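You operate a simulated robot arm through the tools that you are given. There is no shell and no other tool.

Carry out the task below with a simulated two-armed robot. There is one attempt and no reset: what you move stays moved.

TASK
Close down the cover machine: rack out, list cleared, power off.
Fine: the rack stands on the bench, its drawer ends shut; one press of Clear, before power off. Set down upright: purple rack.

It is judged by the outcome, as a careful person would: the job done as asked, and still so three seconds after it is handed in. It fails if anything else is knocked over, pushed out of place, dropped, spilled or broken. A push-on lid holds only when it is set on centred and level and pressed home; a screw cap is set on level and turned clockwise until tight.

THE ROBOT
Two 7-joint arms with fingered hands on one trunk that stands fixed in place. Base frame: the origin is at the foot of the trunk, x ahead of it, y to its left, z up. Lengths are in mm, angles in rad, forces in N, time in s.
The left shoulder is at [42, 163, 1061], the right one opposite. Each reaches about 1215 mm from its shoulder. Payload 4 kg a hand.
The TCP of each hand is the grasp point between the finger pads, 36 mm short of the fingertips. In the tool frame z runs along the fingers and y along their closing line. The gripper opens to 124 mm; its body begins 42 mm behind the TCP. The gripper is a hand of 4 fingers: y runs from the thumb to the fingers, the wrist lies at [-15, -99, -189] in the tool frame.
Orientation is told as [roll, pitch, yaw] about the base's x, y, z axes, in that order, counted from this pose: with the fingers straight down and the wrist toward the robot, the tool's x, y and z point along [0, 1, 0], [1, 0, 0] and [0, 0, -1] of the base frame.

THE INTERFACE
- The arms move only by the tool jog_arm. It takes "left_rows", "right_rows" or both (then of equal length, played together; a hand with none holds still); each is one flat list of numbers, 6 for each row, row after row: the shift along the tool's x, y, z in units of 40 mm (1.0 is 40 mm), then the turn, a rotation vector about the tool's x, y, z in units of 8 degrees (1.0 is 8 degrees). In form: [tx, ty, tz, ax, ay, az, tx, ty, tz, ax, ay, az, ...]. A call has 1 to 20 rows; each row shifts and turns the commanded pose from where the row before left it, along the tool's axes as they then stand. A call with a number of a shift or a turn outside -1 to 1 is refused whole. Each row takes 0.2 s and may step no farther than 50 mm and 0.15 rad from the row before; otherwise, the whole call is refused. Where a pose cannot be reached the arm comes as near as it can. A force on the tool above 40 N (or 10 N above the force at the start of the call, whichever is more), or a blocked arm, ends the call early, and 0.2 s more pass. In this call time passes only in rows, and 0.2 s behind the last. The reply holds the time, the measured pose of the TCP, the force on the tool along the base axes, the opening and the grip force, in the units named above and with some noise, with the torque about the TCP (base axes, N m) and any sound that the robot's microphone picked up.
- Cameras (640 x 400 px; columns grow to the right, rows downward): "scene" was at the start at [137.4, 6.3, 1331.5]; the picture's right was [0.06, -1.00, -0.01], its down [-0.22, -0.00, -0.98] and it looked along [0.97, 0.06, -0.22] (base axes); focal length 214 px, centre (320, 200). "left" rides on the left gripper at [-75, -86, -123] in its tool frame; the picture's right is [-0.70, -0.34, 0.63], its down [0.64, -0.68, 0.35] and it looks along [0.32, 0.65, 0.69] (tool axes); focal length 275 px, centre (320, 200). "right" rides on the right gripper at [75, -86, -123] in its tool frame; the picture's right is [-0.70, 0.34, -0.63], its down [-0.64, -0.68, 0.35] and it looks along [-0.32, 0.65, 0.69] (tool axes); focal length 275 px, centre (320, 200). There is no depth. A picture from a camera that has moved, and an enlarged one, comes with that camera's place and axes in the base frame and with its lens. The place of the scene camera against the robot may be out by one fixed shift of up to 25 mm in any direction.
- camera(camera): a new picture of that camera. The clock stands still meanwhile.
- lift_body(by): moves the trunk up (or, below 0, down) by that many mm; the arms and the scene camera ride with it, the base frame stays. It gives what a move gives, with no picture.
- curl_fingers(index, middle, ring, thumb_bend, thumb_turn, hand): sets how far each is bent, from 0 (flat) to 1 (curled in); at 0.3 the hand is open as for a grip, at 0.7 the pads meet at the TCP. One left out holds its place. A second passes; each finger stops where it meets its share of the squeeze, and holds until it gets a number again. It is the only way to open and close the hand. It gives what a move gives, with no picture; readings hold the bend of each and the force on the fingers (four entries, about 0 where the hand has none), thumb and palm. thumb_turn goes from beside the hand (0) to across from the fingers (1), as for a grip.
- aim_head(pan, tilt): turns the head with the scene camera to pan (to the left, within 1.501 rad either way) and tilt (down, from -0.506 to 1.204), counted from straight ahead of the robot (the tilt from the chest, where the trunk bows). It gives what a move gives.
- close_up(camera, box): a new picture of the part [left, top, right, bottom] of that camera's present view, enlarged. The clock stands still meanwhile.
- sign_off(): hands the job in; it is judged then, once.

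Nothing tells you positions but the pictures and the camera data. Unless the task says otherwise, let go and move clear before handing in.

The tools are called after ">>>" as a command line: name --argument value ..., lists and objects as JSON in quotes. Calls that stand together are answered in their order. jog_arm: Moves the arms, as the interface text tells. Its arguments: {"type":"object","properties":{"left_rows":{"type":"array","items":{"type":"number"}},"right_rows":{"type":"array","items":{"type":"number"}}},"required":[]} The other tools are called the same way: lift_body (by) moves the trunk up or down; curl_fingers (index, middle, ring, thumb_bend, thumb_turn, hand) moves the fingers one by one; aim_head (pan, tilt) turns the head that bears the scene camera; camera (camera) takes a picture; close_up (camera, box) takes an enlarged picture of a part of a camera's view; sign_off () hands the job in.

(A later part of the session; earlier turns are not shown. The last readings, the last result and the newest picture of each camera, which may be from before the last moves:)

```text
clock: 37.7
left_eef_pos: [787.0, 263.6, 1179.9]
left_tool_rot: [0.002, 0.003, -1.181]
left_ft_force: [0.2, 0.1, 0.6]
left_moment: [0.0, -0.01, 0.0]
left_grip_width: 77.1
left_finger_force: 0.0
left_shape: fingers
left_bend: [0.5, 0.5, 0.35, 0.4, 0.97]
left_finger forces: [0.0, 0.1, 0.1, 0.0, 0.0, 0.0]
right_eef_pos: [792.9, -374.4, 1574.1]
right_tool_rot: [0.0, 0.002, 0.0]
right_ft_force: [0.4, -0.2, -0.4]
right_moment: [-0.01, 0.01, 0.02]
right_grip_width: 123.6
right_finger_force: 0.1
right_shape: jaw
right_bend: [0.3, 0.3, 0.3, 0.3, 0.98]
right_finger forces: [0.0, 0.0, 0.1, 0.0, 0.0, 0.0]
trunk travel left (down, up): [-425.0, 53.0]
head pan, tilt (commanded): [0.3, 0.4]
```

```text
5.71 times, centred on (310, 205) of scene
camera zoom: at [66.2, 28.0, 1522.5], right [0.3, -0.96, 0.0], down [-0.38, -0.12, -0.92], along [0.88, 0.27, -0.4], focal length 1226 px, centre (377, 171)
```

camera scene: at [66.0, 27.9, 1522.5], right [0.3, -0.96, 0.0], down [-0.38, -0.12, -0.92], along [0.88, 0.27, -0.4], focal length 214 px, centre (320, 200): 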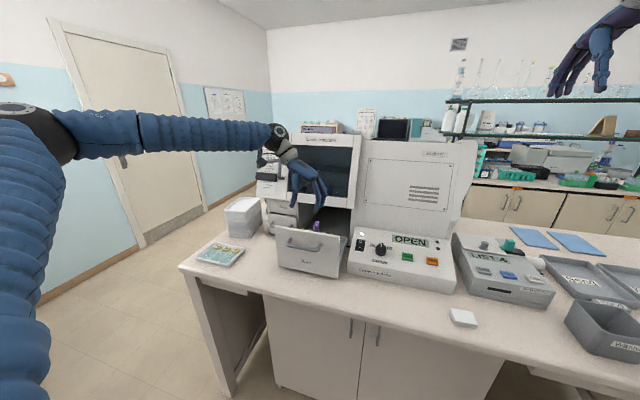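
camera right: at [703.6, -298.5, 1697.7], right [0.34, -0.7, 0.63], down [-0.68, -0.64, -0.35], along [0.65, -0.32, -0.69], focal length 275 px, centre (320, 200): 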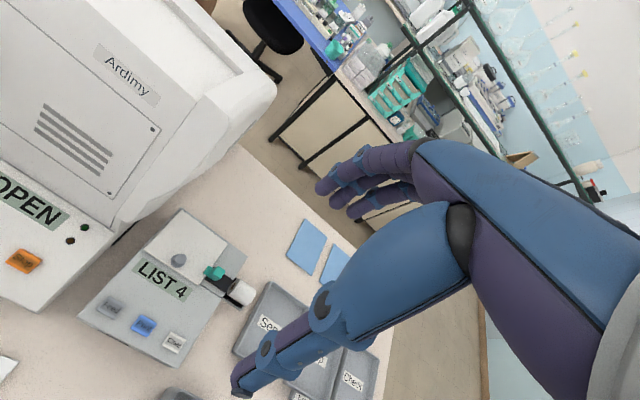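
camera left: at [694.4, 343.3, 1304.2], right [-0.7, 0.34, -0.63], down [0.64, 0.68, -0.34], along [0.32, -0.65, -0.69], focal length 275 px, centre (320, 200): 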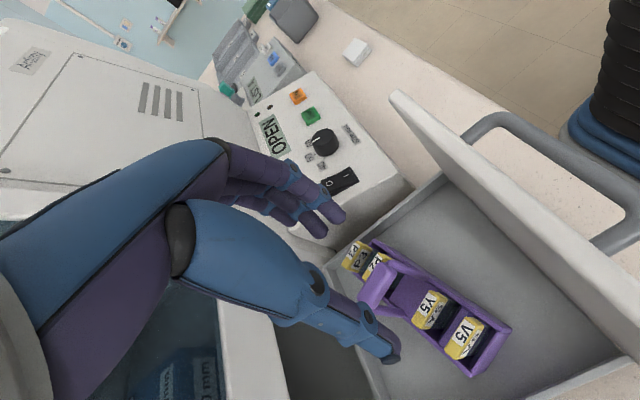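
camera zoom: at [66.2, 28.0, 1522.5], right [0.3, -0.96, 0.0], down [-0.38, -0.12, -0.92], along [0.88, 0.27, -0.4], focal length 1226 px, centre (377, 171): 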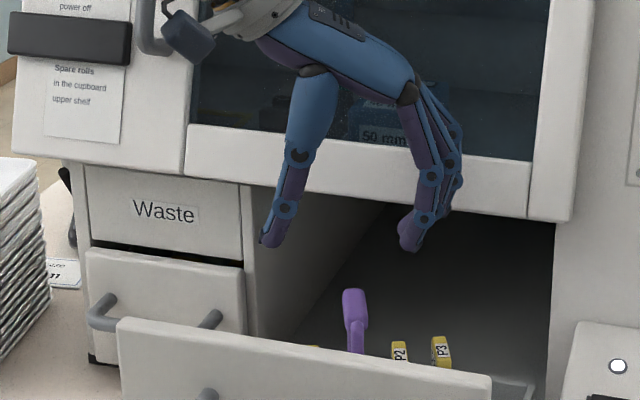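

The grip is now at tool x≈−8, where thumb, index and middle will oppose each other. I'll lower the hand to grip height.

>>> jog_arm --left_rows '[0, 0, 0.6, 0, 0, 0, 0, 0, 0.6, 0, 0, 0, 0, 0, 0.53, 0, 0, 0]'

>>> curl_fingers --hand "left" --index 0.6 --middle 0.6 --ring 0.45 --thumb_bend 0.58

>>> close_up --camera "left" --box '[280, 200, 520, 400]'

>>> close_up --camera "scene" --box '[270, 170, 350, 240]'

```text
clock: 38.5
left_eef_pos: [787.1, 262.2, 1110.9]
left_tool_rot: [0.003, 0.001, -1.183]
left_ft_force: [-0.5, 0.8, -0.7]
left_moment: [0.03, -0.04, -0.01]
left_grip_width: 76.9
left_finger_force: 0.0
left_shape: fingers
left_bend: [0.5, 0.5, 0.35, 0.4, 0.97]
left_finger forces: [0.1, 0.1, 0.0, 0.1, 0.0, 0.0]
right_eef_pos: [791.6, -373.9, 1575.7]
right_tool_rot: [0.001, 0.0, -0.001]
right_ft_force: [-0.5, 0.3, -0.1]
right_moment: [0.0, -0.02, -0.02]
right_grip_width: 123.7
right_finger_force: 0.0
right_shape: jaw
right_bend: [0.3, 0.3, 0.3, 0.3, 0.98]
right_finger forces: [0.0, 0.0, 0.0, 0.0, 0.1, 0.0]
trunk travel left (down, up): [-425.0, 53.0]
head pan, tilt (commanded): [0.3, 0.4]
```

```text
clock: 39.5
left_eef_pos: [786.8, 262.8, 1112.1]
left_tool_rot: [0.002, 0.0, -1.184]
left_ft_force: [1.3, 0.3, 0.6]
left_moment: [0.0, -0.02, -0.02]
left_grip_width: 36.1
left_finger_force: 0.1
left_shape: fingers
left_bend: [0.6, 0.6, 0.45, 0.57, 0.97]
left_finger forces: [0.0, 0.0, 0.0, 0.0, 0.0, 0.0]
right_eef_pos: [790.7, -374.5, 1575.3]
right_tool_rot: [0.0, -0.003, 0.001]
right_ft_force: [0.3, -0.4, 0.1]
right_moment: [0.02, 0.0, -0.02]
right_grip_width: 123.5
right_finger_force: 0.1
right_shape: jaw
right_bend: [0.3, 0.3, 0.3, 0.3, 0.98]
right_finger forces: [0.0, 0.0, 0.1, 0.0, 0.0, 0.1]
trunk travel left (down, up): [-425.0, 53.0]
head pan, tilt (commanded): [0.3, 0.4]
```

```text
2.00 times, centred on (400, 300) of left
camera zoom: at [683.1, 313.4, 1233.8], right [-0.77, 0.05, -0.64], down [0.34, 0.88, -0.34], along [0.54, -0.48, -0.69], focal length 551 px, centre (160, 0)
```

zoom: 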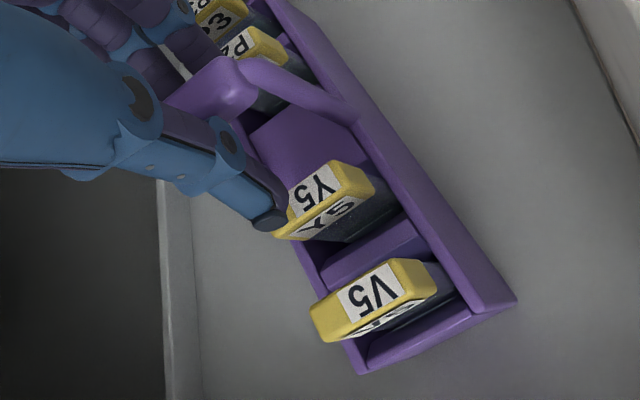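

```text
5.71 times, centred on (310, 205) of scene
camera zoom: at [65.0, 27.8, 1522.6], right [0.3, -0.96, 0.0], down [-0.38, -0.12, -0.92], along [0.88, 0.27, -0.4], focal length 1226 px, centre (377, 171)
```

zoom: 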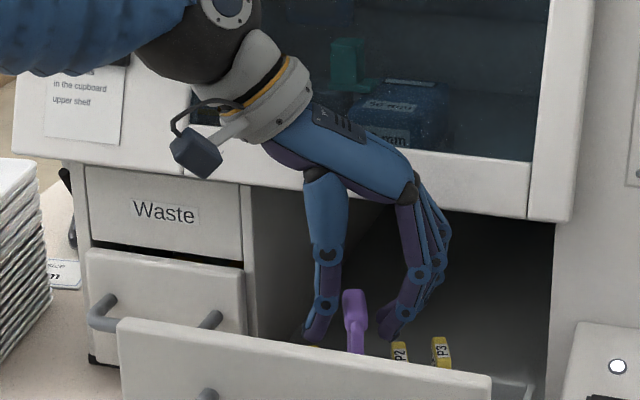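

No contact with the slides. Now I'll close thumb, index and middle to light contact, keeping the ring finger out.

>>> curl_fingers --hand "left" --index 0.66 --middle 0.66 --ring 0.45 --thumb_bend 0.63

>>> close_up --camera "left" --box '[280, 200, 520, 400]'

>>> close_up --camera "scene" --box '[270, 170, 350, 240]'

```text
clock: 40.5
left_eef_pos: [786.7, 261.6, 1111.0]
left_tool_rot: [0.003, 0.0, -1.183]
left_ft_force: [0.1, 0.5, 0.0]
left_moment: [0.0, 0.04, -0.02]
left_grip_width: 21.2
left_finger_force: 2.3
left_shape: fingers
left_bend: [0.65, 0.65, 0.45, 0.62, 0.97]
left_finger forces: [1.0, 0.7, 0.0, 0.0, 2.0, 0.0]
right_eef_pos: [790.8, -373.9, 1575.0]
right_tool_rot: [0.0, 0.0, 0.0]
right_ft_force: [0.5, -0.6, 0.4]
right_moment: [-0.02, -0.01, 0.0]
right_grip_width: 123.4
right_finger_force: 0.0
right_shape: jaw
right_bend: [0.3, 0.3, 0.3, 0.3, 0.98]
right_finger forces: [0.1, 0.0, 0.1, 0.0, 0.1, 0.0]
trunk travel left (down, up): [-425.0, 53.0]
head pan, tilt (commanded): [0.3, 0.4]
```

```text
2.00 times, centred on (400, 300) of left
camera zoom: at [683.2, 313.5, 1233.7], right [-0.77, 0.05, -0.64], down [0.34, 0.88, -0.34], along [0.54, -0.48, -0.69], focal length 551 px, centre (160, 0)
```

zoom: 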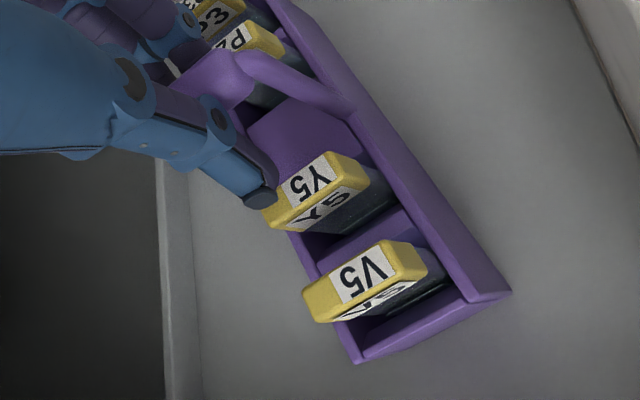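

```text
5.71 times, centred on (310, 205) of scene
camera zoom: at [65.1, 27.9, 1522.6], right [0.3, -0.96, 0.0], down [-0.38, -0.12, -0.92], along [0.88, 0.27, -0.4], focal length 1226 px, centre (377, 171)
```

zoom: 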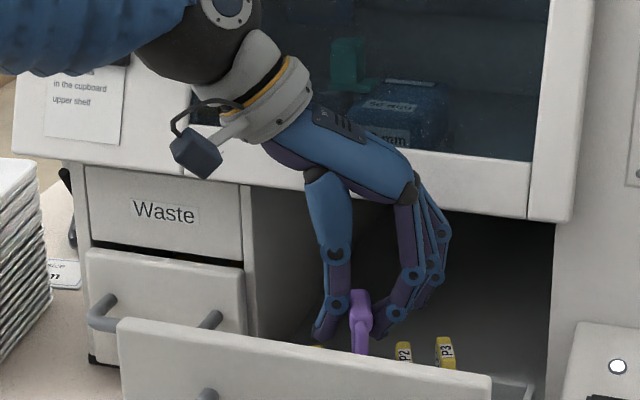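

The light contact is balanced and the rack stayed aligned. I'll tighten a little and check it doesn't turn.

>>> curl_fingers --hand "left" --index 0.69 --middle 0.69 --thumb_bend 0.65

>>> close_up --camera "left" --box '[280, 200, 520, 400]'

```text
clock: 41.5
left_eef_pos: [787.1, 262.9, 1112.4]
left_tool_rot: [0.003, 0.0, -1.184]
left_ft_force: [-0.4, 0.5, -0.4]
left_moment: [-0.06, -0.03, -0.05]
left_grip_width: 20.2
left_finger_force: 5.2
left_shape: fingers
left_bend: [0.66, 0.67, 0.45, 0.63, 0.97]
left_finger forces: [3.1, 2.3, 0.0, 0.0, 5.1, 0.0]
right_eef_pos: [791.2, -373.7, 1575.1]
right_tool_rot: [0.0, -0.001, 0.0]
right_ft_force: [0.2, 0.6, 0.8]
right_moment: [0.0, 0.0, 0.0]
right_grip_width: 123.7
right_finger_force: 0.0
right_shape: jaw
right_bend: [0.3, 0.3, 0.3, 0.3, 0.98]
right_finger forces: [0.1, 0.0, 0.0, 0.0, 0.0, 0.0]
trunk travel left (down, up): [-425.0, 53.0]
head pan, tilt (commanded): [0.3, 0.4]
```

```text
2.00 times, centred on (400, 300) of left
camera zoom: at [683.2, 313.4, 1233.6], right [-0.77, 0.05, -0.64], down [0.34, 0.88, -0.34], along [0.54, -0.48, -0.69], focal length 551 px, centre (160, 0)
```

zoom: 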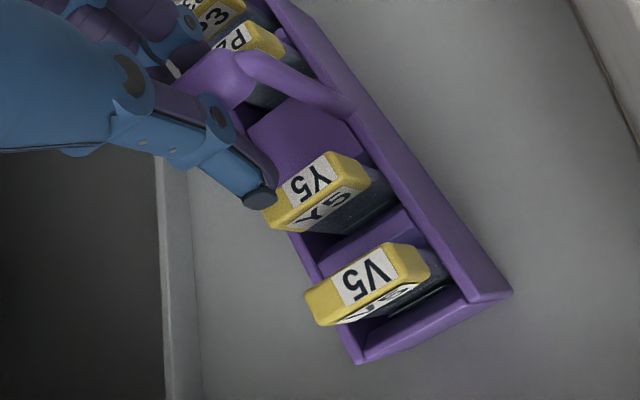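

The rack holds steady under 5 N. I'll squeeze further.

>>> curl_fingers --hand "left" --index 0.74 --middle 0.74 --thumb_bend 0.69

>>> close_up --camera "left" --box '[280, 200, 520, 400]'

```text
clock: 42.5
left_eef_pos: [786.9, 262.4, 1111.2]
left_tool_rot: [0.003, 0.0, -1.184]
left_ft_force: [-0.3, 0.3, -2.5]
left_moment: [-0.05, -0.01, -0.02]
left_grip_width: 18.9
left_finger_force: 20.5
left_shape: fingers
left_bend: [0.64, 0.67, 0.45, 0.65, 0.95]
left_finger forces: [12.9, 10.1, 0.1, 0.0, 19.1, 0.0]
right_eef_pos: [791.6, -374.8, 1574.9]
right_tool_rot: [0.0, -0.001, 0.0]
right_ft_force: [0.4, 0.3, 0.6]
right_moment: [-0.01, 0.01, 0.01]
right_grip_width: 123.5
right_finger_force: 0.1
right_shape: jaw
right_bend: [0.3, 0.3, 0.3, 0.3, 0.98]
right_finger forces: [0.0, 0.0, 0.1, 0.0, 0.0, 0.0]
trunk travel left (down, up): [-425.0, 53.0]
head pan, tilt (commanded): [0.3, 0.4]
```

```text
2.00 times, centred on (400, 300) of left
camera zoom: at [683.3, 313.5, 1233.6], right [-0.77, 0.05, -0.64], down [0.34, 0.88, -0.34], along [0.54, -0.48, -0.69], focal length 551 px, centre (160, 0)
```

zoom: 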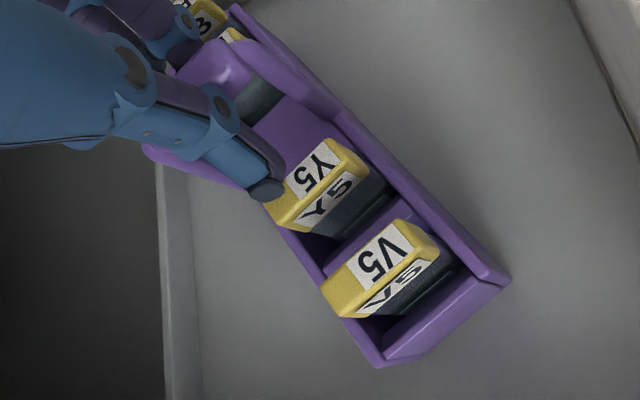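

The grip is firm at about 20 N and the rack is only slightly turned. I'll lift slowly and check that it hangs level.

>>> jog_arm --left_rows '[0, 0, -0.2, 0, 0, 0, 0, 0, -0.25, 0, 0, 0, 0, 0, -0.25, 0, 0, 0]'

>>> close_up --camera "left" --box '[280, 200, 520, 400]'

>>> close_up --camera "scene" --box '[270, 170, 350, 240]'

```text
clock: 43.3
left_eef_pos: [787.3, 262.2, 1140.2]
left_tool_rot: [0.003, 0.0, -1.184]
left_ft_force: [-0.7, -0.1, -3.4]
left_moment: [0.01, -0.03, -0.02]
left_grip_width: 17.1
left_finger_force: 19.2
left_shape: fingers
left_bend: [0.64, 0.68, 0.45, 0.65, 0.95]
left_finger forces: [12.9, 9.6, 0.0, 0.1, 16.5, 0.1]
right_eef_pos: [791.7, -373.1, 1574.4]
right_tool_rot: [0.0, -0.001, -0.001]
right_ft_force: [0.0, 0.5, 0.1]
right_moment: [0.0, -0.01, 0.01]
right_grip_width: 123.7
right_finger_force: 0.1
right_shape: jaw
right_bend: [0.3, 0.3, 0.3, 0.3, 0.98]
right_finger forces: [0.0, 0.0, 0.0, 0.0, 0.0, 0.0]
trunk travel left (down, up): [-425.0, 53.0]
head pan, tilt (commanded): [0.3, 0.4]
```

```text
2.00 times, centred on (400, 300) of left
camera zoom: at [682.8, 312.8, 1262.8], right [-0.77, 0.05, -0.64], down [0.34, 0.88, -0.34], along [0.54, -0.48, -0.69], focal length 551 px, centre (160, 0)
```

zoom: 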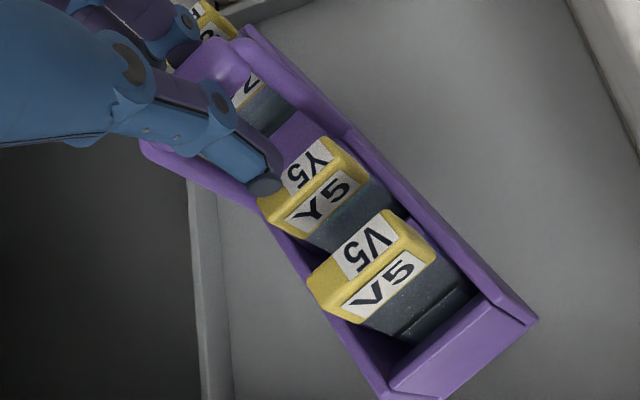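

```text
5.71 times, centred on (310, 205) of scene
camera zoom: at [65.2, 27.9, 1522.6], right [0.3, -0.96, 0.0], down [-0.38, -0.12, -0.92], along [0.88, 0.27, -0.4], focal length 1226 px, centre (377, 171)
```

zoom: 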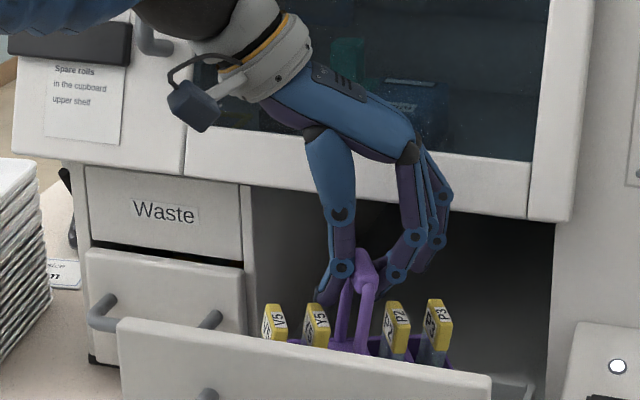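

The rack is off the floor, but its left end has tipped up by roughly 10–15°. I'll lift a bit more, check that the grip isn't slipping, then level it by tilting the hand.

>>> jog_arm --left_rows '[0, 0, -0.3, 0, 0, 0, 0, 0, -0.3, 0, 0, 0, 0, 0, -0.4, 0, 0, 0]'

>>> close_up --camera "left" --box '[280, 200, 520, 400]'

>>> close_up --camera "scene" --box '[270, 170, 350, 240]'

```text
clock: 44.1
left_eef_pos: [785.7, 261.5, 1181.1]
left_tool_rot: [0.003, 0.0, -1.184]
left_ft_force: [0.2, -0.3, -4.6]
left_moment: [-0.02, -0.01, 0.02]
left_grip_width: 17.3
left_finger_force: 18.8
left_shape: fingers
left_bend: [0.64, 0.68, 0.45, 0.65, 0.95]
left_finger forces: [12.8, 9.6, 0.1, 0.0, 16.5, 0.0]
right_eef_pos: [791.2, -373.9, 1574.9]
right_tool_rot: [0.0, 0.0, 0.0]
right_ft_force: [-0.7, 0.6, 0.4]
right_moment: [0.0, 0.01, 0.0]
right_grip_width: 123.9
right_finger_force: 0.1
right_shape: jaw
right_bend: [0.3, 0.3, 0.3, 0.3, 0.98]
right_finger forces: [0.1, 0.0, 0.0, 0.1, 0.0, 0.0]
trunk travel left (down, up): [-425.0, 53.0]
head pan, tilt (commanded): [0.3, 0.4]
```

```text
2.00 times, centred on (400, 300) of left
camera zoom: at [682.1, 312.4, 1303.2], right [-0.77, 0.05, -0.64], down [0.34, 0.88, -0.34], along [0.54, -0.48, -0.69], focal length 551 px, centre (160, 0)
```

zoom: 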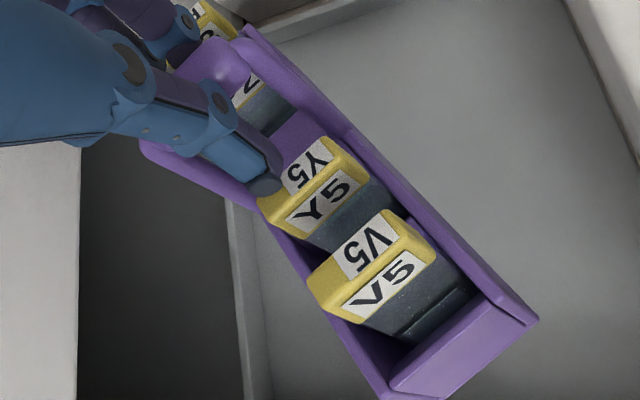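

```text
5.71 times, centred on (310, 205) of scene
camera zoom: at [65.1, 27.7, 1522.6], right [0.3, -0.96, 0.0], down [-0.38, -0.11, -0.92], along [0.88, 0.27, -0.4], focal length 1226 px, centre (377, 171)
```

zoom: 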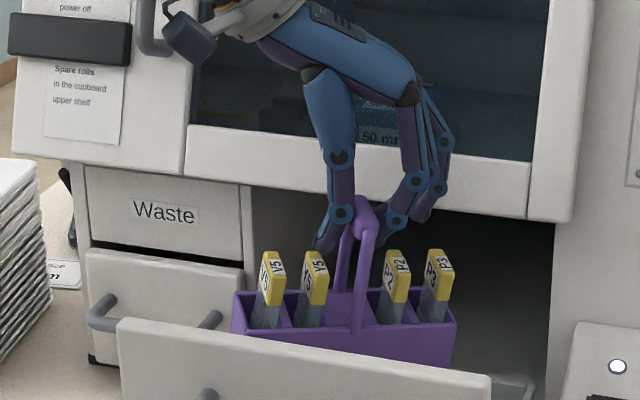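

The grip is stable and the rack did not shift between the two lifts. Its left end is about 16° high, so I'll tilt the hand 16° to level it.

>>> jog_arm --left_rows '[0, 0, 0, -0.7, 0, 0, 0, 0, 0, -0.7, 0, 0, 0, 0, 0, -0.6, 0, 0]'

>>> close_up --camera "left" --box '[280, 200, 520, 400]'

>>> close_up --camera "scene" --box '[270, 170, 350, 240]'

```text
clock: 44.9
left_eef_pos: [786.6, 260.3, 1180.3]
left_tool_rot: [0.003, -0.281, -1.185]
left_ft_force: [-0.6, -0.8, -3.8]
left_moment: [0.06, 0.02, -0.01]
left_grip_width: 15.5
left_finger_force: 19.8
left_shape: fingers
left_bend: [0.65, 0.72, 0.45, 0.66, 0.95]
left_finger forces: [13.2, 9.5, 0.1, 0.0, 16.9, 0.0]
right_eef_pos: [790.9, -373.3, 1573.9]
right_tool_rot: [0.0, -0.001, -0.001]
right_ft_force: [0.8, -0.7, -0.6]
right_moment: [0.0, 0.02, -0.02]
right_grip_width: 123.8
right_finger_force: 0.2
right_shape: jaw
right_bend: [0.3, 0.3, 0.3, 0.3, 0.98]
right_finger forces: [0.1, 0.0, 0.0, 0.1, 0.0, 0.1]
trunk travel left (down, up): [-425.0, 53.0]
head pan, tilt (commanded): [0.3, 0.4]
```

```text
2.00 times, centred on (400, 300) of left
camera zoom: at [670.7, 341.2, 1274.7], right [-0.7, -0.12, -0.7], down [0.39, 0.76, -0.52], along [0.6, -0.64, -0.48], focal length 551 px, centre (160, 0)
```

zoom: 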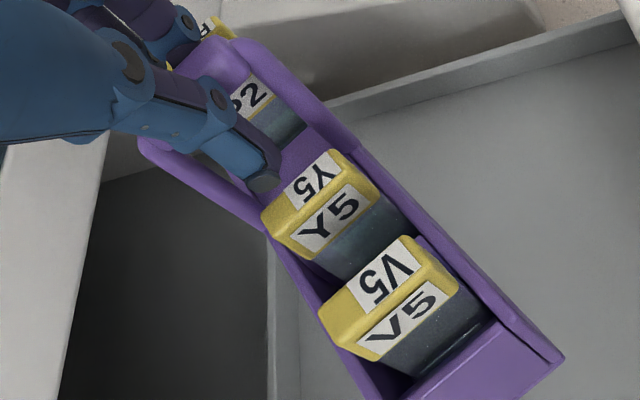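

```text
5.71 times, centred on (310, 205) of scene
camera zoom: at [65.2, 28.1, 1522.6], right [0.3, -0.96, 0.0], down [-0.38, -0.12, -0.92], along [0.88, 0.27, -0.4], focal length 1226 px, centre (377, 171)
```

zoom: 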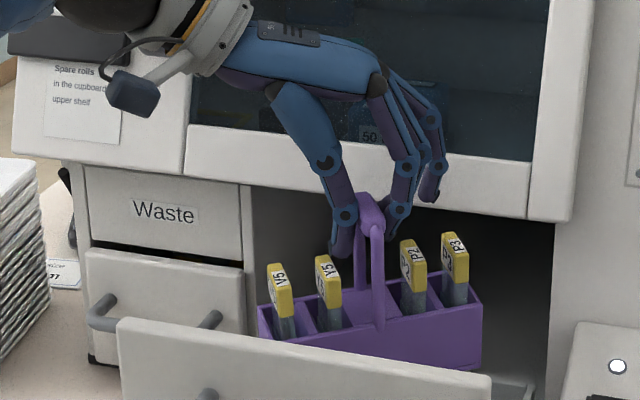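

The rack now hangs level. I'll lift it clear of the drawer front while easing it slightly toward the robot.

>>> jog_arm --left_rows '[-0.097, 0.101, -0.491, 0, 0, 0, -0.097, 0.101, -0.491, 0, 0, 0, -0.097, 0.101, -0.491, 0, 0, 0, -0.097, 0.101, -0.491, 0, 0, 0, -0.097, 0.101, -0.491, 0, 0, 0, -0.097, 0.101, -0.491, 0, 0, 0]'

>>> close_up --camera "left" --box '[280, 200, 520, 400]'

>>> close_up --camera "scene" --box '[250, 130, 370, 250]'

```text
clock: 46.3
left_eef_pos: [759.2, 260.9, 1300.5]
left_tool_rot: [0.001, -0.276, -1.182]
left_ft_force: [0.0, -0.8, -3.7]
left_moment: [0.0, 0.0, 0.02]
left_grip_width: 15.2
left_finger_force: 19.7
left_shape: fingers
left_bend: [0.65, 0.72, 0.45, 0.66, 0.95]
left_finger forces: [13.2, 9.6, 0.0, 0.0, 17.2, 0.1]
right_eef_pos: [790.6, -374.3, 1575.3]
right_tool_rot: [0.002, 0.0, 0.0]
right_ft_force: [0.4, 0.4, 0.3]
right_moment: [0.02, -0.02, 0.01]
right_grip_width: 123.6
right_finger_force: 0.0
right_shape: jaw
right_bend: [0.3, 0.3, 0.3, 0.3, 0.98]
right_finger forces: [0.0, 0.1, 0.0, 0.0, 0.0, 0.1]
trunk travel left (down, up): [-425.0, 53.0]
head pan, tilt (commanded): [0.3, 0.4]
```

```text
2.00 times, centred on (400, 300) of left
camera zoom: at [645.3, 340.1, 1394.6], right [-0.7, -0.12, -0.7], down [0.39, 0.76, -0.52], along [0.6, -0.63, -0.49], focal length 551 px, centre (160, 0)
```

zoom: 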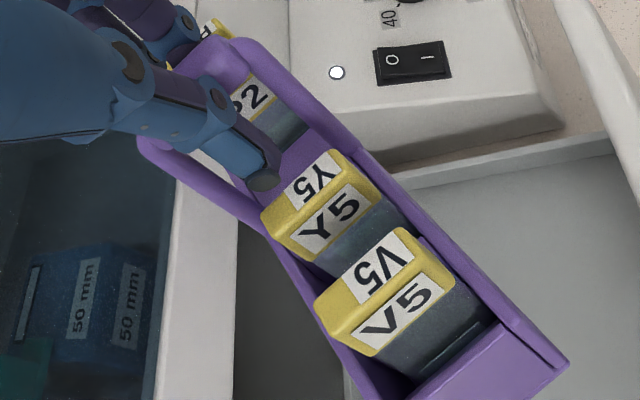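

```text
3.33 times, centred on (310, 190) of scene
camera zoom: at [64.8, 27.6, 1522.7], right [0.3, -0.96, 0.0], down [-0.38, -0.11, -0.92], along [0.88, 0.27, -0.4], focal length 715 px, centre (353, 233)
```

zoom: 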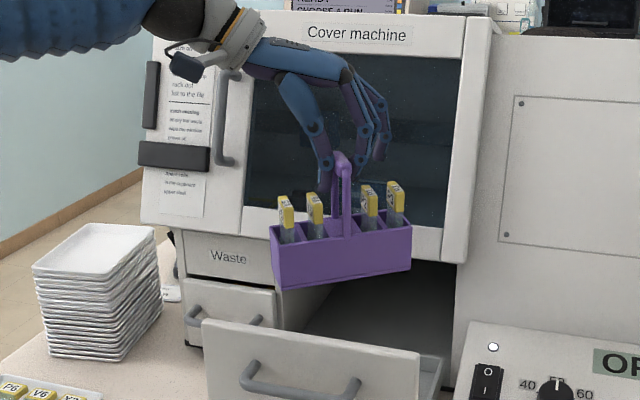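

The rack is clear above the drawer. I'll carry it right and toward the robot, over the panel's front corner, heading for the free bench in front of the control panel.

>>> jog_arm --left_rows '[0, 0.138, -0.48, 0, 0, 0, 0, 0.07, -0.24, 0, 0, 0, -0.385, 0.36, 0.1, 0, 0, 0, -0.385, 0.36, 0.1, 0, 0, 0, -0.385, 0.36, 0.1, 0, 0, 0, -0.385, 0.36, 0.1, 0, 0, 0, -0.385, 0.36, 0.1, 0, 0, 0, -0.385, 0.36, 0.1, 0, 0, 0, -0.385, 0.36, 0.1, 0, 0, 0]'

>>> camera --camera "left"

>>> camera --camera "scene"

```text
clock: 48.3
left_eef_pos: [698.6, 125.2, 1331.9]
left_tool_rot: [0.004, -0.279, -1.184]
left_ft_force: [-0.5, -0.6, -4.3]
left_moment: [0.06, -0.03, 0.03]
left_grip_width: 15.0
left_finger_force: 19.9
left_shape: fingers
left_bend: [0.65, 0.72, 0.45, 0.66, 0.95]
left_finger forces: [13.4, 9.5, 0.1, 0.0, 17.4, 0.1]
right_eef_pos: [791.1, -374.7, 1573.1]
right_tool_rot: [0.001, 0.001, 0.001]
right_ft_force: [0.0, -0.4, -0.4]
right_moment: [-0.03, 0.0, -0.01]
right_grip_width: 124.0
right_finger_force: 0.0
right_shape: jaw
right_bend: [0.3, 0.3, 0.3, 0.3, 0.98]
right_finger forces: [0.0, 0.1, 0.0, 0.0, 0.0, 0.0]
trunk travel left (down, up): [-425.0, 53.0]
head pan, tilt (commanded): [0.3, 0.4]
```

```text
taken
camera left: at [584.5, 203.8, 1425.3], right [-0.7, -0.12, -0.7], down [0.39, 0.76, -0.52], along [0.6, -0.63, -0.49], focal length 275 px, centre (320, 200)
```

left: 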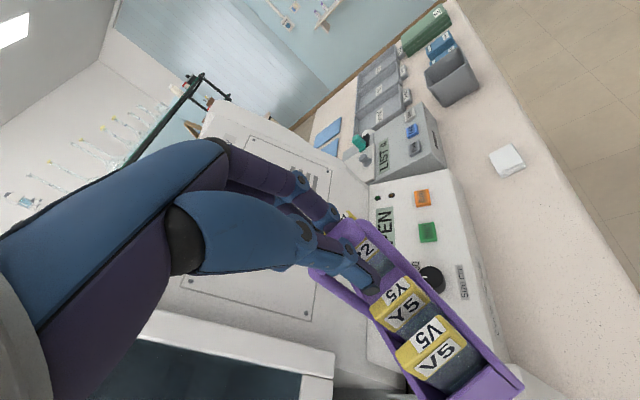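

```text
taken
camera scene: at [65.0, 26.9, 1522.6], right [0.3, -0.96, 0.0], down [-0.38, -0.11, -0.92], along [0.88, 0.27, -0.4], focal length 214 px, centre (320, 200)
```

scene: 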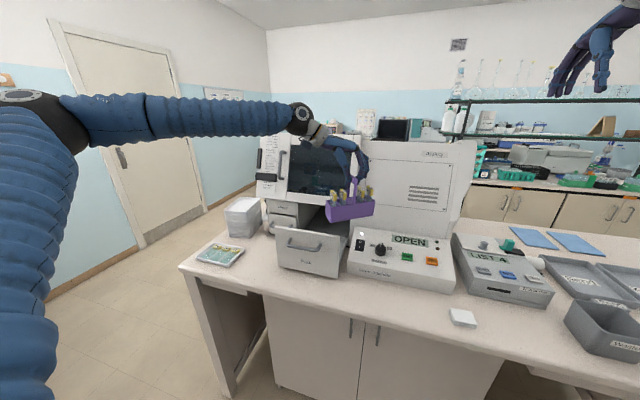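

The rack is over the panel edge. I'll turn it parallel to the bench edge and bring it above the free spot.

>>> jog_arm --left_rows '[0, 0, 0, 0, -0.285, 0.99, 0, 0, 0, 0, -0.285, 0.99, 0, 0, 0, 0, -0.285, 0.99, 0, 0, 0, 0, -0.285, 0.99, -0.245, 0.4525, 0.13, 0, 0, 0, -0.245, 0.4525, 0.13, 0, 0, 0, -0.245, 0.4525, 0.13, 0, 0, 0, -0.245, 0.4525, 0.13, 0, 0, 0, -0.245, 0.4525, 0.13, 0, 0, 0, -0.245, 0.4525, 0.13, 0, 0, 0]'

>>> aim_head --pan 0.05 --tilt 0.55

>>> camera --camera "scene"

>>> camera --camera "left"

>>> camera --camera "right"

```text
clock: 50.5
left_eef_pos: [621.4, 25.6, 1330.3]
left_tool_rot: [0.001, -0.278, -1.76]
left_ft_force: [-0.8, -0.3, -3.0]
left_moment: [0.02, 0.01, 0.0]
left_grip_width: 14.4
left_finger_force: 20.1
left_shape: fingers
left_bend: [0.65, 0.72, 0.45, 0.66, 0.95]
left_finger forces: [13.4, 9.7, 0.0, 0.1, 17.5, 0.0]
right_eef_pos: [791.1, -374.3, 1575.0]
right_tool_rot: [-0.001, 0.001, 0.0]
right_ft_force: [0.0, 0.1, 0.2]
right_moment: [-0.01, 0.0, 0.01]
right_grip_width: 123.7
right_finger_force: 0.1
right_shape: jaw
right_bend: [0.3, 0.3, 0.3, 0.3, 0.98]
right_finger forces: [0.1, 0.0, 0.0, 0.1, 0.1, 0.0]
trunk travel left (down, up): [-425.0, 53.0]
head pan, tilt (commanded): [0.3, 0.4]
```

```text
clock: 51.2
left_eef_pos: [620.8, 26.5, 1330.2]
left_tool_rot: [0.001, -0.277, -1.758]
left_ft_force: [0.6, 0.5, -4.4]
left_moment: [0.03, -0.04, -0.02]
left_grip_width: 14.8
left_finger_force: 20.2
left_shape: fingers
left_bend: [0.65, 0.72, 0.45, 0.66, 0.95]
left_finger forces: [13.2, 9.8, 0.0, 0.0, 17.7, 0.0]
right_eef_pos: [791.6, -374.1, 1574.3]
right_tool_rot: [0.002, 0.001, 0.0]
right_ft_force: [0.8, 0.4, -0.2]
right_moment: [-0.01, 0.01, -0.01]
right_grip_width: 123.8
right_finger_force: 0.0
right_shape: jaw
right_bend: [0.3, 0.3, 0.3, 0.3, 0.98]
right_finger forces: [0.0, 0.0, 0.0, 0.1, 0.1, 0.1]
trunk travel left (down, up): [-425.0, 53.0]
head pan, tilt (commanded): [0.051, 0.55]
```

```text
taken
camera scene: at [66.5, 5.2, 1508.9], right [0.05, -1.0, 0.0], down [-0.53, -0.03, -0.85], along [0.85, 0.04, -0.53], focal length 214 px, centre (320, 200)
```

scene: 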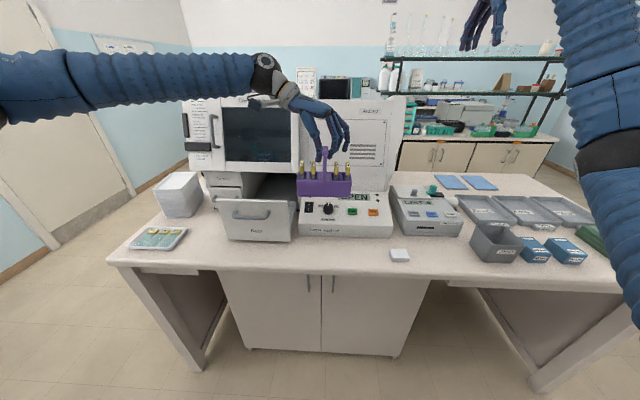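

```text
taken
camera left: at [568.1, 153.3, 1424.4], right [-0.66, 0.28, -0.7], down [0.74, 0.43, -0.52], along [0.16, -0.86, -0.49], focal length 275 px, centre (320, 200)
```

left: 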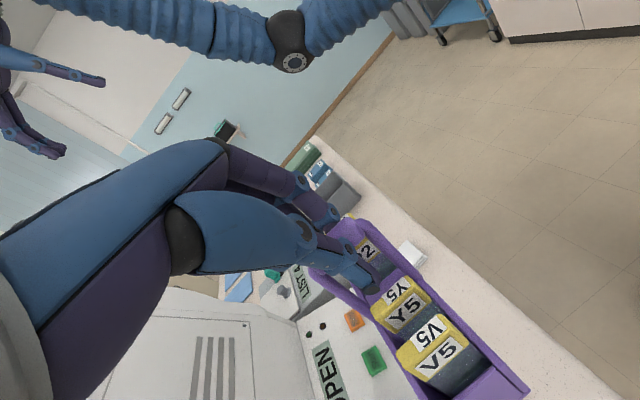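

```text
taken
camera right: at [704.2, -298.2, 1697.4], right [0.34, -0.7, 0.63], down [-0.68, -0.64, -0.35], along [0.65, -0.32, -0.69], focal length 275 px, centre (320, 200)
```

right: 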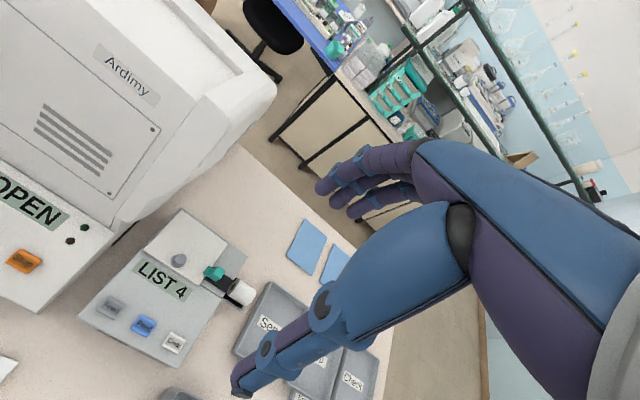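

>>> close_up --camera "scene" --box '[270, 130, 390, 250]'

>>> close_up --camera "left" --box '[290, 180, 560, 400]'

```text
3.33 times, centred on (330, 190) of scene
camera zoom: at [66.5, 5.2, 1508.9], right [0.05, -1.0, 0.0], down [-0.53, -0.03, -0.85], along [0.85, 0.04, -0.53], focal length 715 px, centre (287, 233)
```

zoom: 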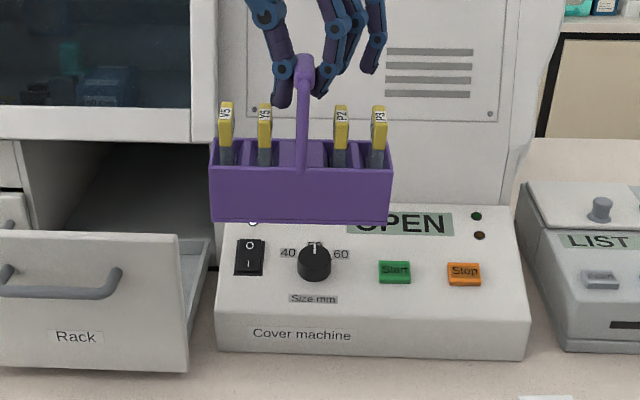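

```text
1.82 times, centred on (425, 290) of left
camera zoom: at [568.1, 153.3, 1424.4], right [-0.66, 0.28, -0.7], down [0.74, 0.43, -0.52], along [0.16, -0.86, -0.49], focal length 500 px, centre (129, 36)
```

zoom: 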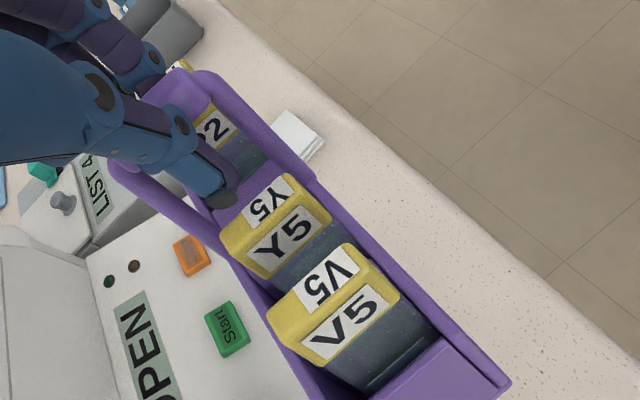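

The rack hangs level and square, centred near (620, 19) above the clear bench with its bottom at z≈1187. I'll lower it 200 mm and look again.

>>> jog_arm --left_rows '[0, -0.208, 0.72, 0, 0, 0, 0, -0.208, 0.72, 0, 0, 0, 0, -0.208, 0.72, 0, 0, 0, 0, -0.208, 0.72, 0, 0, 0, 0, -0.208, 0.72, 0, 0, 0, 0, -0.208, 0.72, 0, 0, 0, 0, -0.139, 0.48, 0, 0, 0]'

>>> close_up --camera "scene" --box '[260, 150, 400, 290]'

>>> camera --camera "left"

```text
clock: 52.8
left_eef_pos: [622.2, 24.8, 1129.8]
left_tool_rot: [0.001, -0.277, -1.759]
left_ft_force: [-1.3, -0.4, -5.3]
left_moment: [0.02, -0.01, 0.0]
left_grip_width: 14.3
left_finger_force: 20.5
left_shape: fingers
left_bend: [0.65, 0.72, 0.45, 0.66, 0.95]
left_finger forces: [13.0, 9.5, 0.0, 0.0, 17.4, 0.0]
right_eef_pos: [791.3, -373.7, 1574.8]
right_tool_rot: [0.001, 0.002, 0.0]
right_ft_force: [-0.2, 0.6, -0.5]
right_moment: [-0.02, -0.03, -0.03]
right_grip_width: 123.5
right_finger_force: 0.1
right_shape: jaw
right_bend: [0.3, 0.3, 0.3, 0.3, 0.98]
right_finger forces: [0.0, 0.0, 0.0, 0.0, 0.0, 0.0]
trunk travel left (down, up): [-425.0, 53.0]
head pan, tilt (commanded): [0.051, 0.55]
```

```text
2.86 times, centred on (330, 220) of scene
camera zoom: at [66.6, 4.7, 1508.8], right [0.05, -1.0, 0.0], down [-0.53, -0.03, -0.85], along [0.85, 0.04, -0.53], focal length 613 px, centre (291, 143)
```

zoom: 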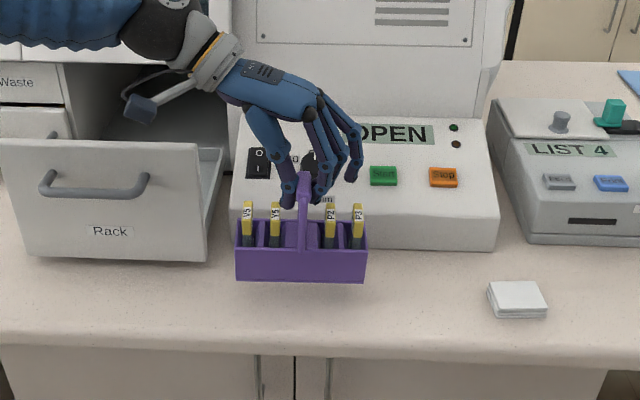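

```text
taken
camera left: at [567.6, 152.8, 1223.9], right [-0.66, 0.28, -0.7], down [0.74, 0.43, -0.52], along [0.16, -0.86, -0.49], focal length 275 px, centre (320, 200)
```

left: 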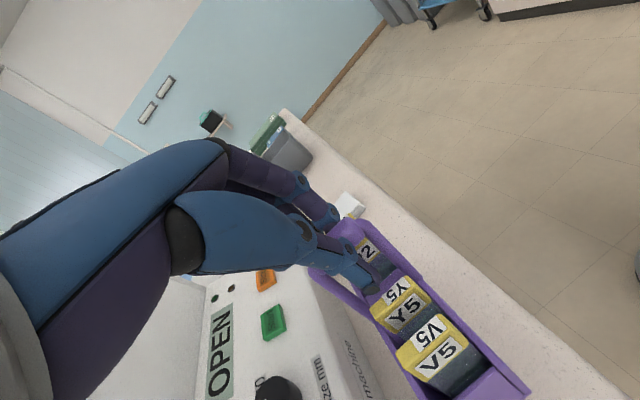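

The rack is about 30 mm above the bench, clear of the panel and the bench edge. I'll lower it in small steps and watch the force.

>>> jog_arm --left_rows '[0, -0.035, 0.12, 0, 0, 0, 0, -0.035, 0.12, 0, 0, 0, 0, -0.035, 0.12, 0, 0, 0, 0, -0.035, 0.12, 0, 0, 0]'

>>> close_up --camera "scene" --box '[290, 190, 370, 260]'

```text
clock: 53.8
left_eef_pos: [622.5, 25.1, 1109.4]
left_tool_rot: [0.001, -0.278, -1.758]
left_ft_force: [0.3, 0.9, -4.3]
left_moment: [0.04, 0.0, 0.0]
left_grip_width: 14.9
left_finger_force: 19.7
left_shape: fingers
left_bend: [0.65, 0.72, 0.45, 0.66, 0.95]
left_finger forces: [13.0, 9.3, 0.0, 0.1, 17.4, 0.0]
right_eef_pos: [792.1, -374.0, 1574.1]
right_tool_rot: [0.0, 0.0, 0.0]
right_ft_force: [-0.3, 0.3, 0.2]
right_moment: [-0.02, 0.02, 0.0]
right_grip_width: 123.5
right_finger_force: 0.1
right_shape: jaw
right_bend: [0.3, 0.3, 0.3, 0.3, 0.98]
right_finger forces: [0.0, 0.0, 0.0, 0.0, 0.0, 0.0]
trunk travel left (down, up): [-425.0, 53.0]
head pan, tilt (commanded): [0.051, 0.55]
```

```text
5.71 times, centred on (330, 225) of scene
camera zoom: at [66.6, 4.7, 1508.8], right [0.05, -1.0, 0.0], down [-0.53, -0.03, -0.85], along [0.85, 0.04, -0.53], focal length 1226 px, centre (263, 57)
```

zoom: 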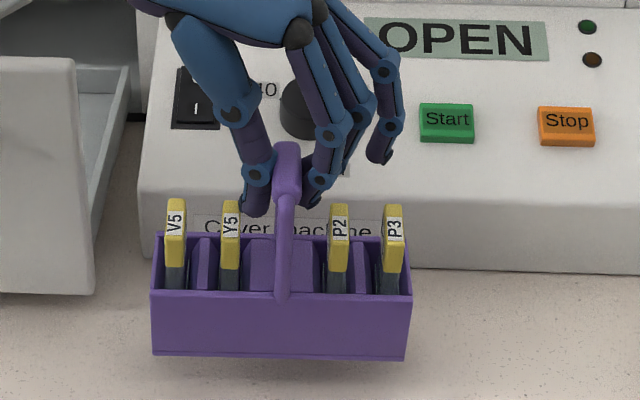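

Still hanging free. I'll lower a few millimetres at a time.

>>> jog_arm --left_rows '[0, -0.035, 0.12, 0, 0, 0]'

>>> jog_arm --left_rows '[0, -0.021, 0.072, 0, 0, 0]'

>>> jog_arm --left_rows '[0, -0.021, 0.072, 0, 0, 0]'

>>> close_up --camera "scene" --box '[290, 190, 370, 260]'

```text
clock: 54.2
left_eef_pos: [621.5, 26.4, 1105.2]
left_tool_rot: [0.001, -0.277, -1.76]
left_ft_force: [-0.2, 0.4, -4.6]
left_moment: [0.01, -0.03, -0.02]
left_grip_width: 14.6
left_finger_force: 19.5
left_shape: fingers
left_bend: [0.65, 0.72, 0.45, 0.66, 0.95]
left_finger forces: [12.9, 9.5, 0.1, 0.0, 17.3, 0.0]
right_eef_pos: [792.2, -375.0, 1574.5]
right_tool_rot: [0.0, 0.0, 0.001]
right_ft_force: [-0.1, 0.2, -0.5]
right_moment: [0.0, -0.02, -0.03]
right_grip_width: 123.8
right_finger_force: 0.0
right_shape: jaw
right_bend: [0.3, 0.3, 0.3, 0.3, 0.98]
right_finger forces: [0.0, 0.1, 0.0, 0.1, 0.0, 0.0]
trunk travel left (down, up): [-425.0, 53.0]
head pan, tilt (commanded): [0.051, 0.55]
```

```text
clock: 54.6
left_eef_pos: [620.8, 25.3, 1102.2]
left_tool_rot: [0.001, -0.278, -1.76]
left_ft_force: [0.0, -0.3, -4.2]
left_moment: [-0.01, 0.0, 0.0]
left_grip_width: 14.8
left_finger_force: 19.6
left_shape: fingers
left_bend: [0.65, 0.72, 0.45, 0.66, 0.95]
left_finger forces: [12.9, 9.3, 0.0, 0.0, 17.3, 0.0]
right_eef_pos: [790.8, -374.3, 1574.2]
right_tool_rot: [0.0, 0.001, 0.0]
right_ft_force: [0.1, 0.8, 0.5]
right_moment: [0.01, -0.02, 0.01]
right_grip_width: 123.6
right_finger_force: 0.0
right_shape: jaw
right_bend: [0.3, 0.3, 0.3, 0.3, 0.98]
right_finger forces: [0.0, 0.0, 0.1, 0.0, 0.0, 0.0]
trunk travel left (down, up): [-425.0, 53.0]
head pan, tilt (commanded): [0.051, 0.55]
```

```text
clock: 55.0
left_eef_pos: [621.2, 24.5, 1099.3]
left_tool_rot: [0.0, -0.276, -1.76]
left_ft_force: [-0.6, -0.2, -3.7]
left_moment: [0.03, -0.01, 0.02]
left_grip_width: 14.8
left_finger_force: 19.5
left_shape: fingers
left_bend: [0.65, 0.72, 0.45, 0.66, 0.95]
left_finger forces: [12.9, 9.4, 0.0, 0.1, 17.3, 0.0]
right_eef_pos: [791.1, -375.2, 1573.2]
right_tool_rot: [-0.001, -0.002, -0.002]
right_ft_force: [0.3, 0.2, 0.0]
right_moment: [-0.02, 0.02, -0.02]
right_grip_width: 123.9
right_finger_force: 0.0
right_shape: jaw
right_bend: [0.3, 0.3, 0.3, 0.3, 0.98]
right_finger forces: [0.1, 0.0, 0.0, 0.1, 0.1, 0.0]
trunk travel left (down, up): [-425.0, 53.0]
head pan, tilt (commanded): [0.051, 0.55]
```

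```text
5.71 times, centred on (330, 225) of scene
camera zoom: at [66.4, 4.9, 1508.9], right [0.05, -1.0, 0.0], down [-0.53, -0.03, -0.85], along [0.85, 0.04, -0.53], focal length 1226 px, centre (263, 57)
```

zoom: 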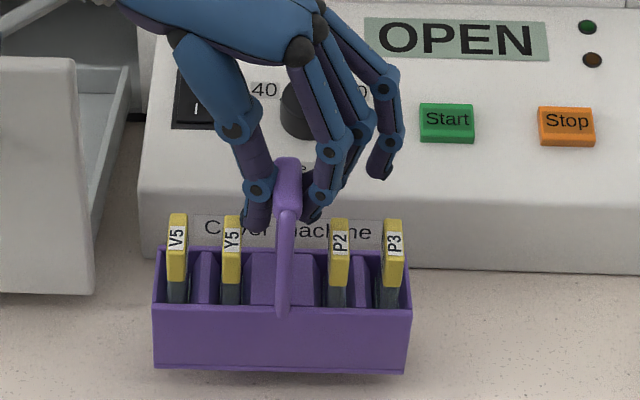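

Almost touching; I'll keep stepping down.

>>> jog_arm --left_rows '[0, -0.021, 0.072, 0, 0, 0]'

>>> jog_arm --left_rows '[0, -0.014, 0.048, 0, 0, 0]'

>>> close_up --camera "scene" --box '[290, 190, 370, 260]'

```text
clock: 55.4
left_eef_pos: [622.1, 24.4, 1097.1]
left_tool_rot: [0.003, -0.277, -1.76]
left_ft_force: [0.3, 0.4, -3.1]
left_moment: [0.06, 0.03, 0.03]
left_grip_width: 14.7
left_finger_force: 19.6
left_shape: fingers
left_bend: [0.65, 0.72, 0.45, 0.66, 0.95]
left_finger forces: [13.0, 9.4, 0.0, 0.1, 17.2, 0.0]
right_eef_pos: [791.6, -374.0, 1573.9]
right_tool_rot: [-0.001, 0.0, 0.0]
right_ft_force: [-0.5, -1.0, 0.1]
right_moment: [0.02, 0.01, 0.04]
right_grip_width: 123.8
right_finger_force: 0.1
right_shape: jaw
right_bend: [0.3, 0.3, 0.3, 0.3, 0.98]
right_finger forces: [0.0, 0.0, 0.1, 0.0, 0.0, 0.1]
trunk travel left (down, up): [-425.0, 53.0]
head pan, tilt (commanded): [0.051, 0.55]
```

```text
clock: 55.8
left_eef_pos: [622.1, 25.1, 1094.6]
left_tool_rot: [0.002, -0.279, -1.759]
left_ft_force: [0.3, 0.3, -3.7]
left_moment: [-0.02, 0.01, -0.01]
left_grip_width: 14.5
left_finger_force: 19.7
left_shape: fingers
left_bend: [0.65, 0.72, 0.45, 0.66, 0.95]
left_finger forces: [12.8, 9.4, 0.0, 0.0, 17.3, 0.1]
right_eef_pos: [791.4, -373.3, 1574.2]
right_tool_rot: [-0.001, 0.001, 0.0]
right_ft_force: [-0.7, -0.5, 0.2]
right_moment: [0.01, 0.01, -0.01]
right_grip_width: 123.9
right_finger_force: 0.1
right_shape: jaw
right_bend: [0.3, 0.3, 0.3, 0.3, 0.98]
right_finger forces: [0.1, 0.1, 0.0, 0.1, 0.0, 0.0]
trunk travel left (down, up): [-425.0, 53.0]
head pan, tilt (commanded): [0.051, 0.55]
```

```text
5.71 times, centred on (330, 225) of scene
camera zoom: at [66.4, 4.8, 1508.9], right [0.05, -1.0, 0.0], down [-0.53, -0.03, -0.85], along [0.85, 0.04, -0.53], focal length 1226 px, centre (263, 57)
```

zoom: 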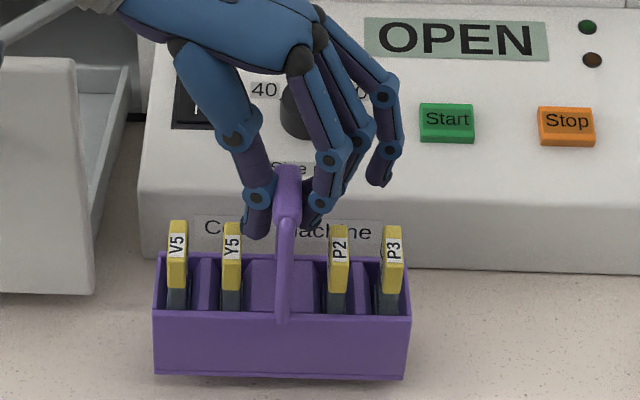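

Force is still the rack's full weight, so it isn't down yet. I'll continue.

>>> jog_arm --left_rows '[0, -0.0175, 0.06, 0, 0, 0]'

>>> jog_arm --left_rows '[0, -0.0175, 0.06, 0, 0, 0]'

>>> jog_arm --left_rows '[0, -0.0175, 0.06, 0, 0, 0]'

>>> close_up --camera "scene" --box '[290, 190, 370, 260]'

```text
clock: 56.2
left_eef_pos: [622.3, 24.2, 1091.5]
left_tool_rot: [0.002, -0.277, -1.76]
left_ft_force: [0.1, 0.0, -4.1]
left_moment: [0.04, -0.04, 0.02]
left_grip_width: 14.8
left_finger_force: 20.0
left_shape: fingers
left_bend: [0.65, 0.72, 0.45, 0.66, 0.95]
left_finger forces: [12.9, 9.5, 0.1, 0.0, 17.3, 0.1]
right_eef_pos: [791.2, -374.8, 1573.9]
right_tool_rot: [-0.001, 0.0, 0.0]
right_ft_force: [0.0, -0.4, -0.5]
right_moment: [0.0, 0.02, 0.02]
right_grip_width: 123.9
right_finger_force: 0.0
right_shape: jaw
right_bend: [0.3, 0.3, 0.3, 0.3, 0.98]
right_finger forces: [0.0, 0.1, 0.0, 0.1, 0.1, 0.1]
trunk travel left (down, up): [-425.0, 53.0]
head pan, tilt (commanded): [0.051, 0.55]
```

```text
clock: 56.6
left_eef_pos: [622.1, 24.8, 1090.1]
left_tool_rot: [0.0, -0.277, -1.76]
left_ft_force: [-0.1, 0.2, -3.6]
left_moment: [0.04, 0.01, 0.02]
left_grip_width: 14.5
left_finger_force: 20.2
left_shape: fingers
left_bend: [0.65, 0.72, 0.45, 0.66, 0.95]
left_finger forces: [12.9, 9.2, 0.0, 0.0, 17.4, 0.1]
right_eef_pos: [791.5, -374.7, 1575.5]
right_tool_rot: [0.002, -0.003, 0.0]
right_ft_force: [1.0, -0.2, 0.1]
right_moment: [-0.01, 0.03, 0.03]
right_grip_width: 123.7
right_finger_force: 0.1
right_shape: jaw
right_bend: [0.3, 0.3, 0.3, 0.3, 0.98]
right_finger forces: [0.0, 0.0, 0.1, 0.0, 0.0, 0.0]
trunk travel left (down, up): [-425.0, 53.0]
head pan, tilt (commanded): [0.051, 0.55]
```

```text
clock: 57.0
left_eef_pos: [622.6, 23.4, 1086.2]
left_tool_rot: [0.002, -0.276, -1.759]
left_ft_force: [1.4, -0.2, -3.3]
left_moment: [0.01, -0.01, 0.02]
left_grip_width: 14.7
left_finger_force: 19.8
left_shape: fingers
left_bend: [0.65, 0.72, 0.45, 0.66, 0.95]
left_finger forces: [12.9, 9.3, 0.0, 0.0, 17.3, 0.1]
right_eef_pos: [791.8, -374.1, 1575.1]
right_tool_rot: [0.0, -0.001, 0.001]
right_ft_force: [-0.1, -0.1, 0.2]
right_moment: [-0.02, 0.01, 0.01]
right_grip_width: 123.6
right_finger_force: 0.1
right_shape: jaw
right_bend: [0.3, 0.3, 0.3, 0.3, 0.98]
right_finger forces: [0.0, 0.0, 0.0, 0.0, 0.0, 0.0]
trunk travel left (down, up): [-425.0, 53.0]
head pan, tilt (commanded): [0.051, 0.55]
```

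```text
5.71 times, centred on (330, 225) of scene
camera zoom: at [66.4, 4.9, 1508.9], right [0.05, -1.0, 0.0], down [-0.53, -0.03, -0.85], along [0.85, 0.04, -0.53], focal length 1226 px, centre (263, 57)
```

zoom: 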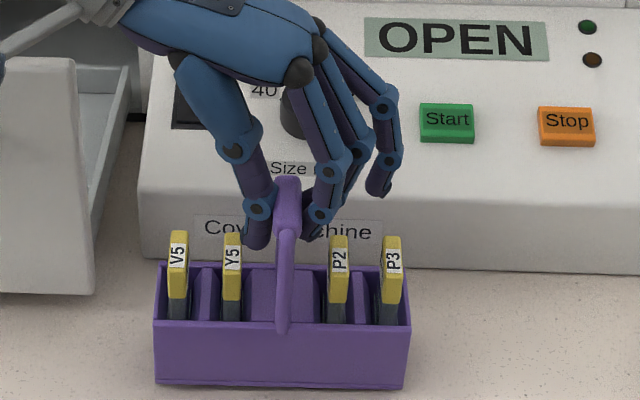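

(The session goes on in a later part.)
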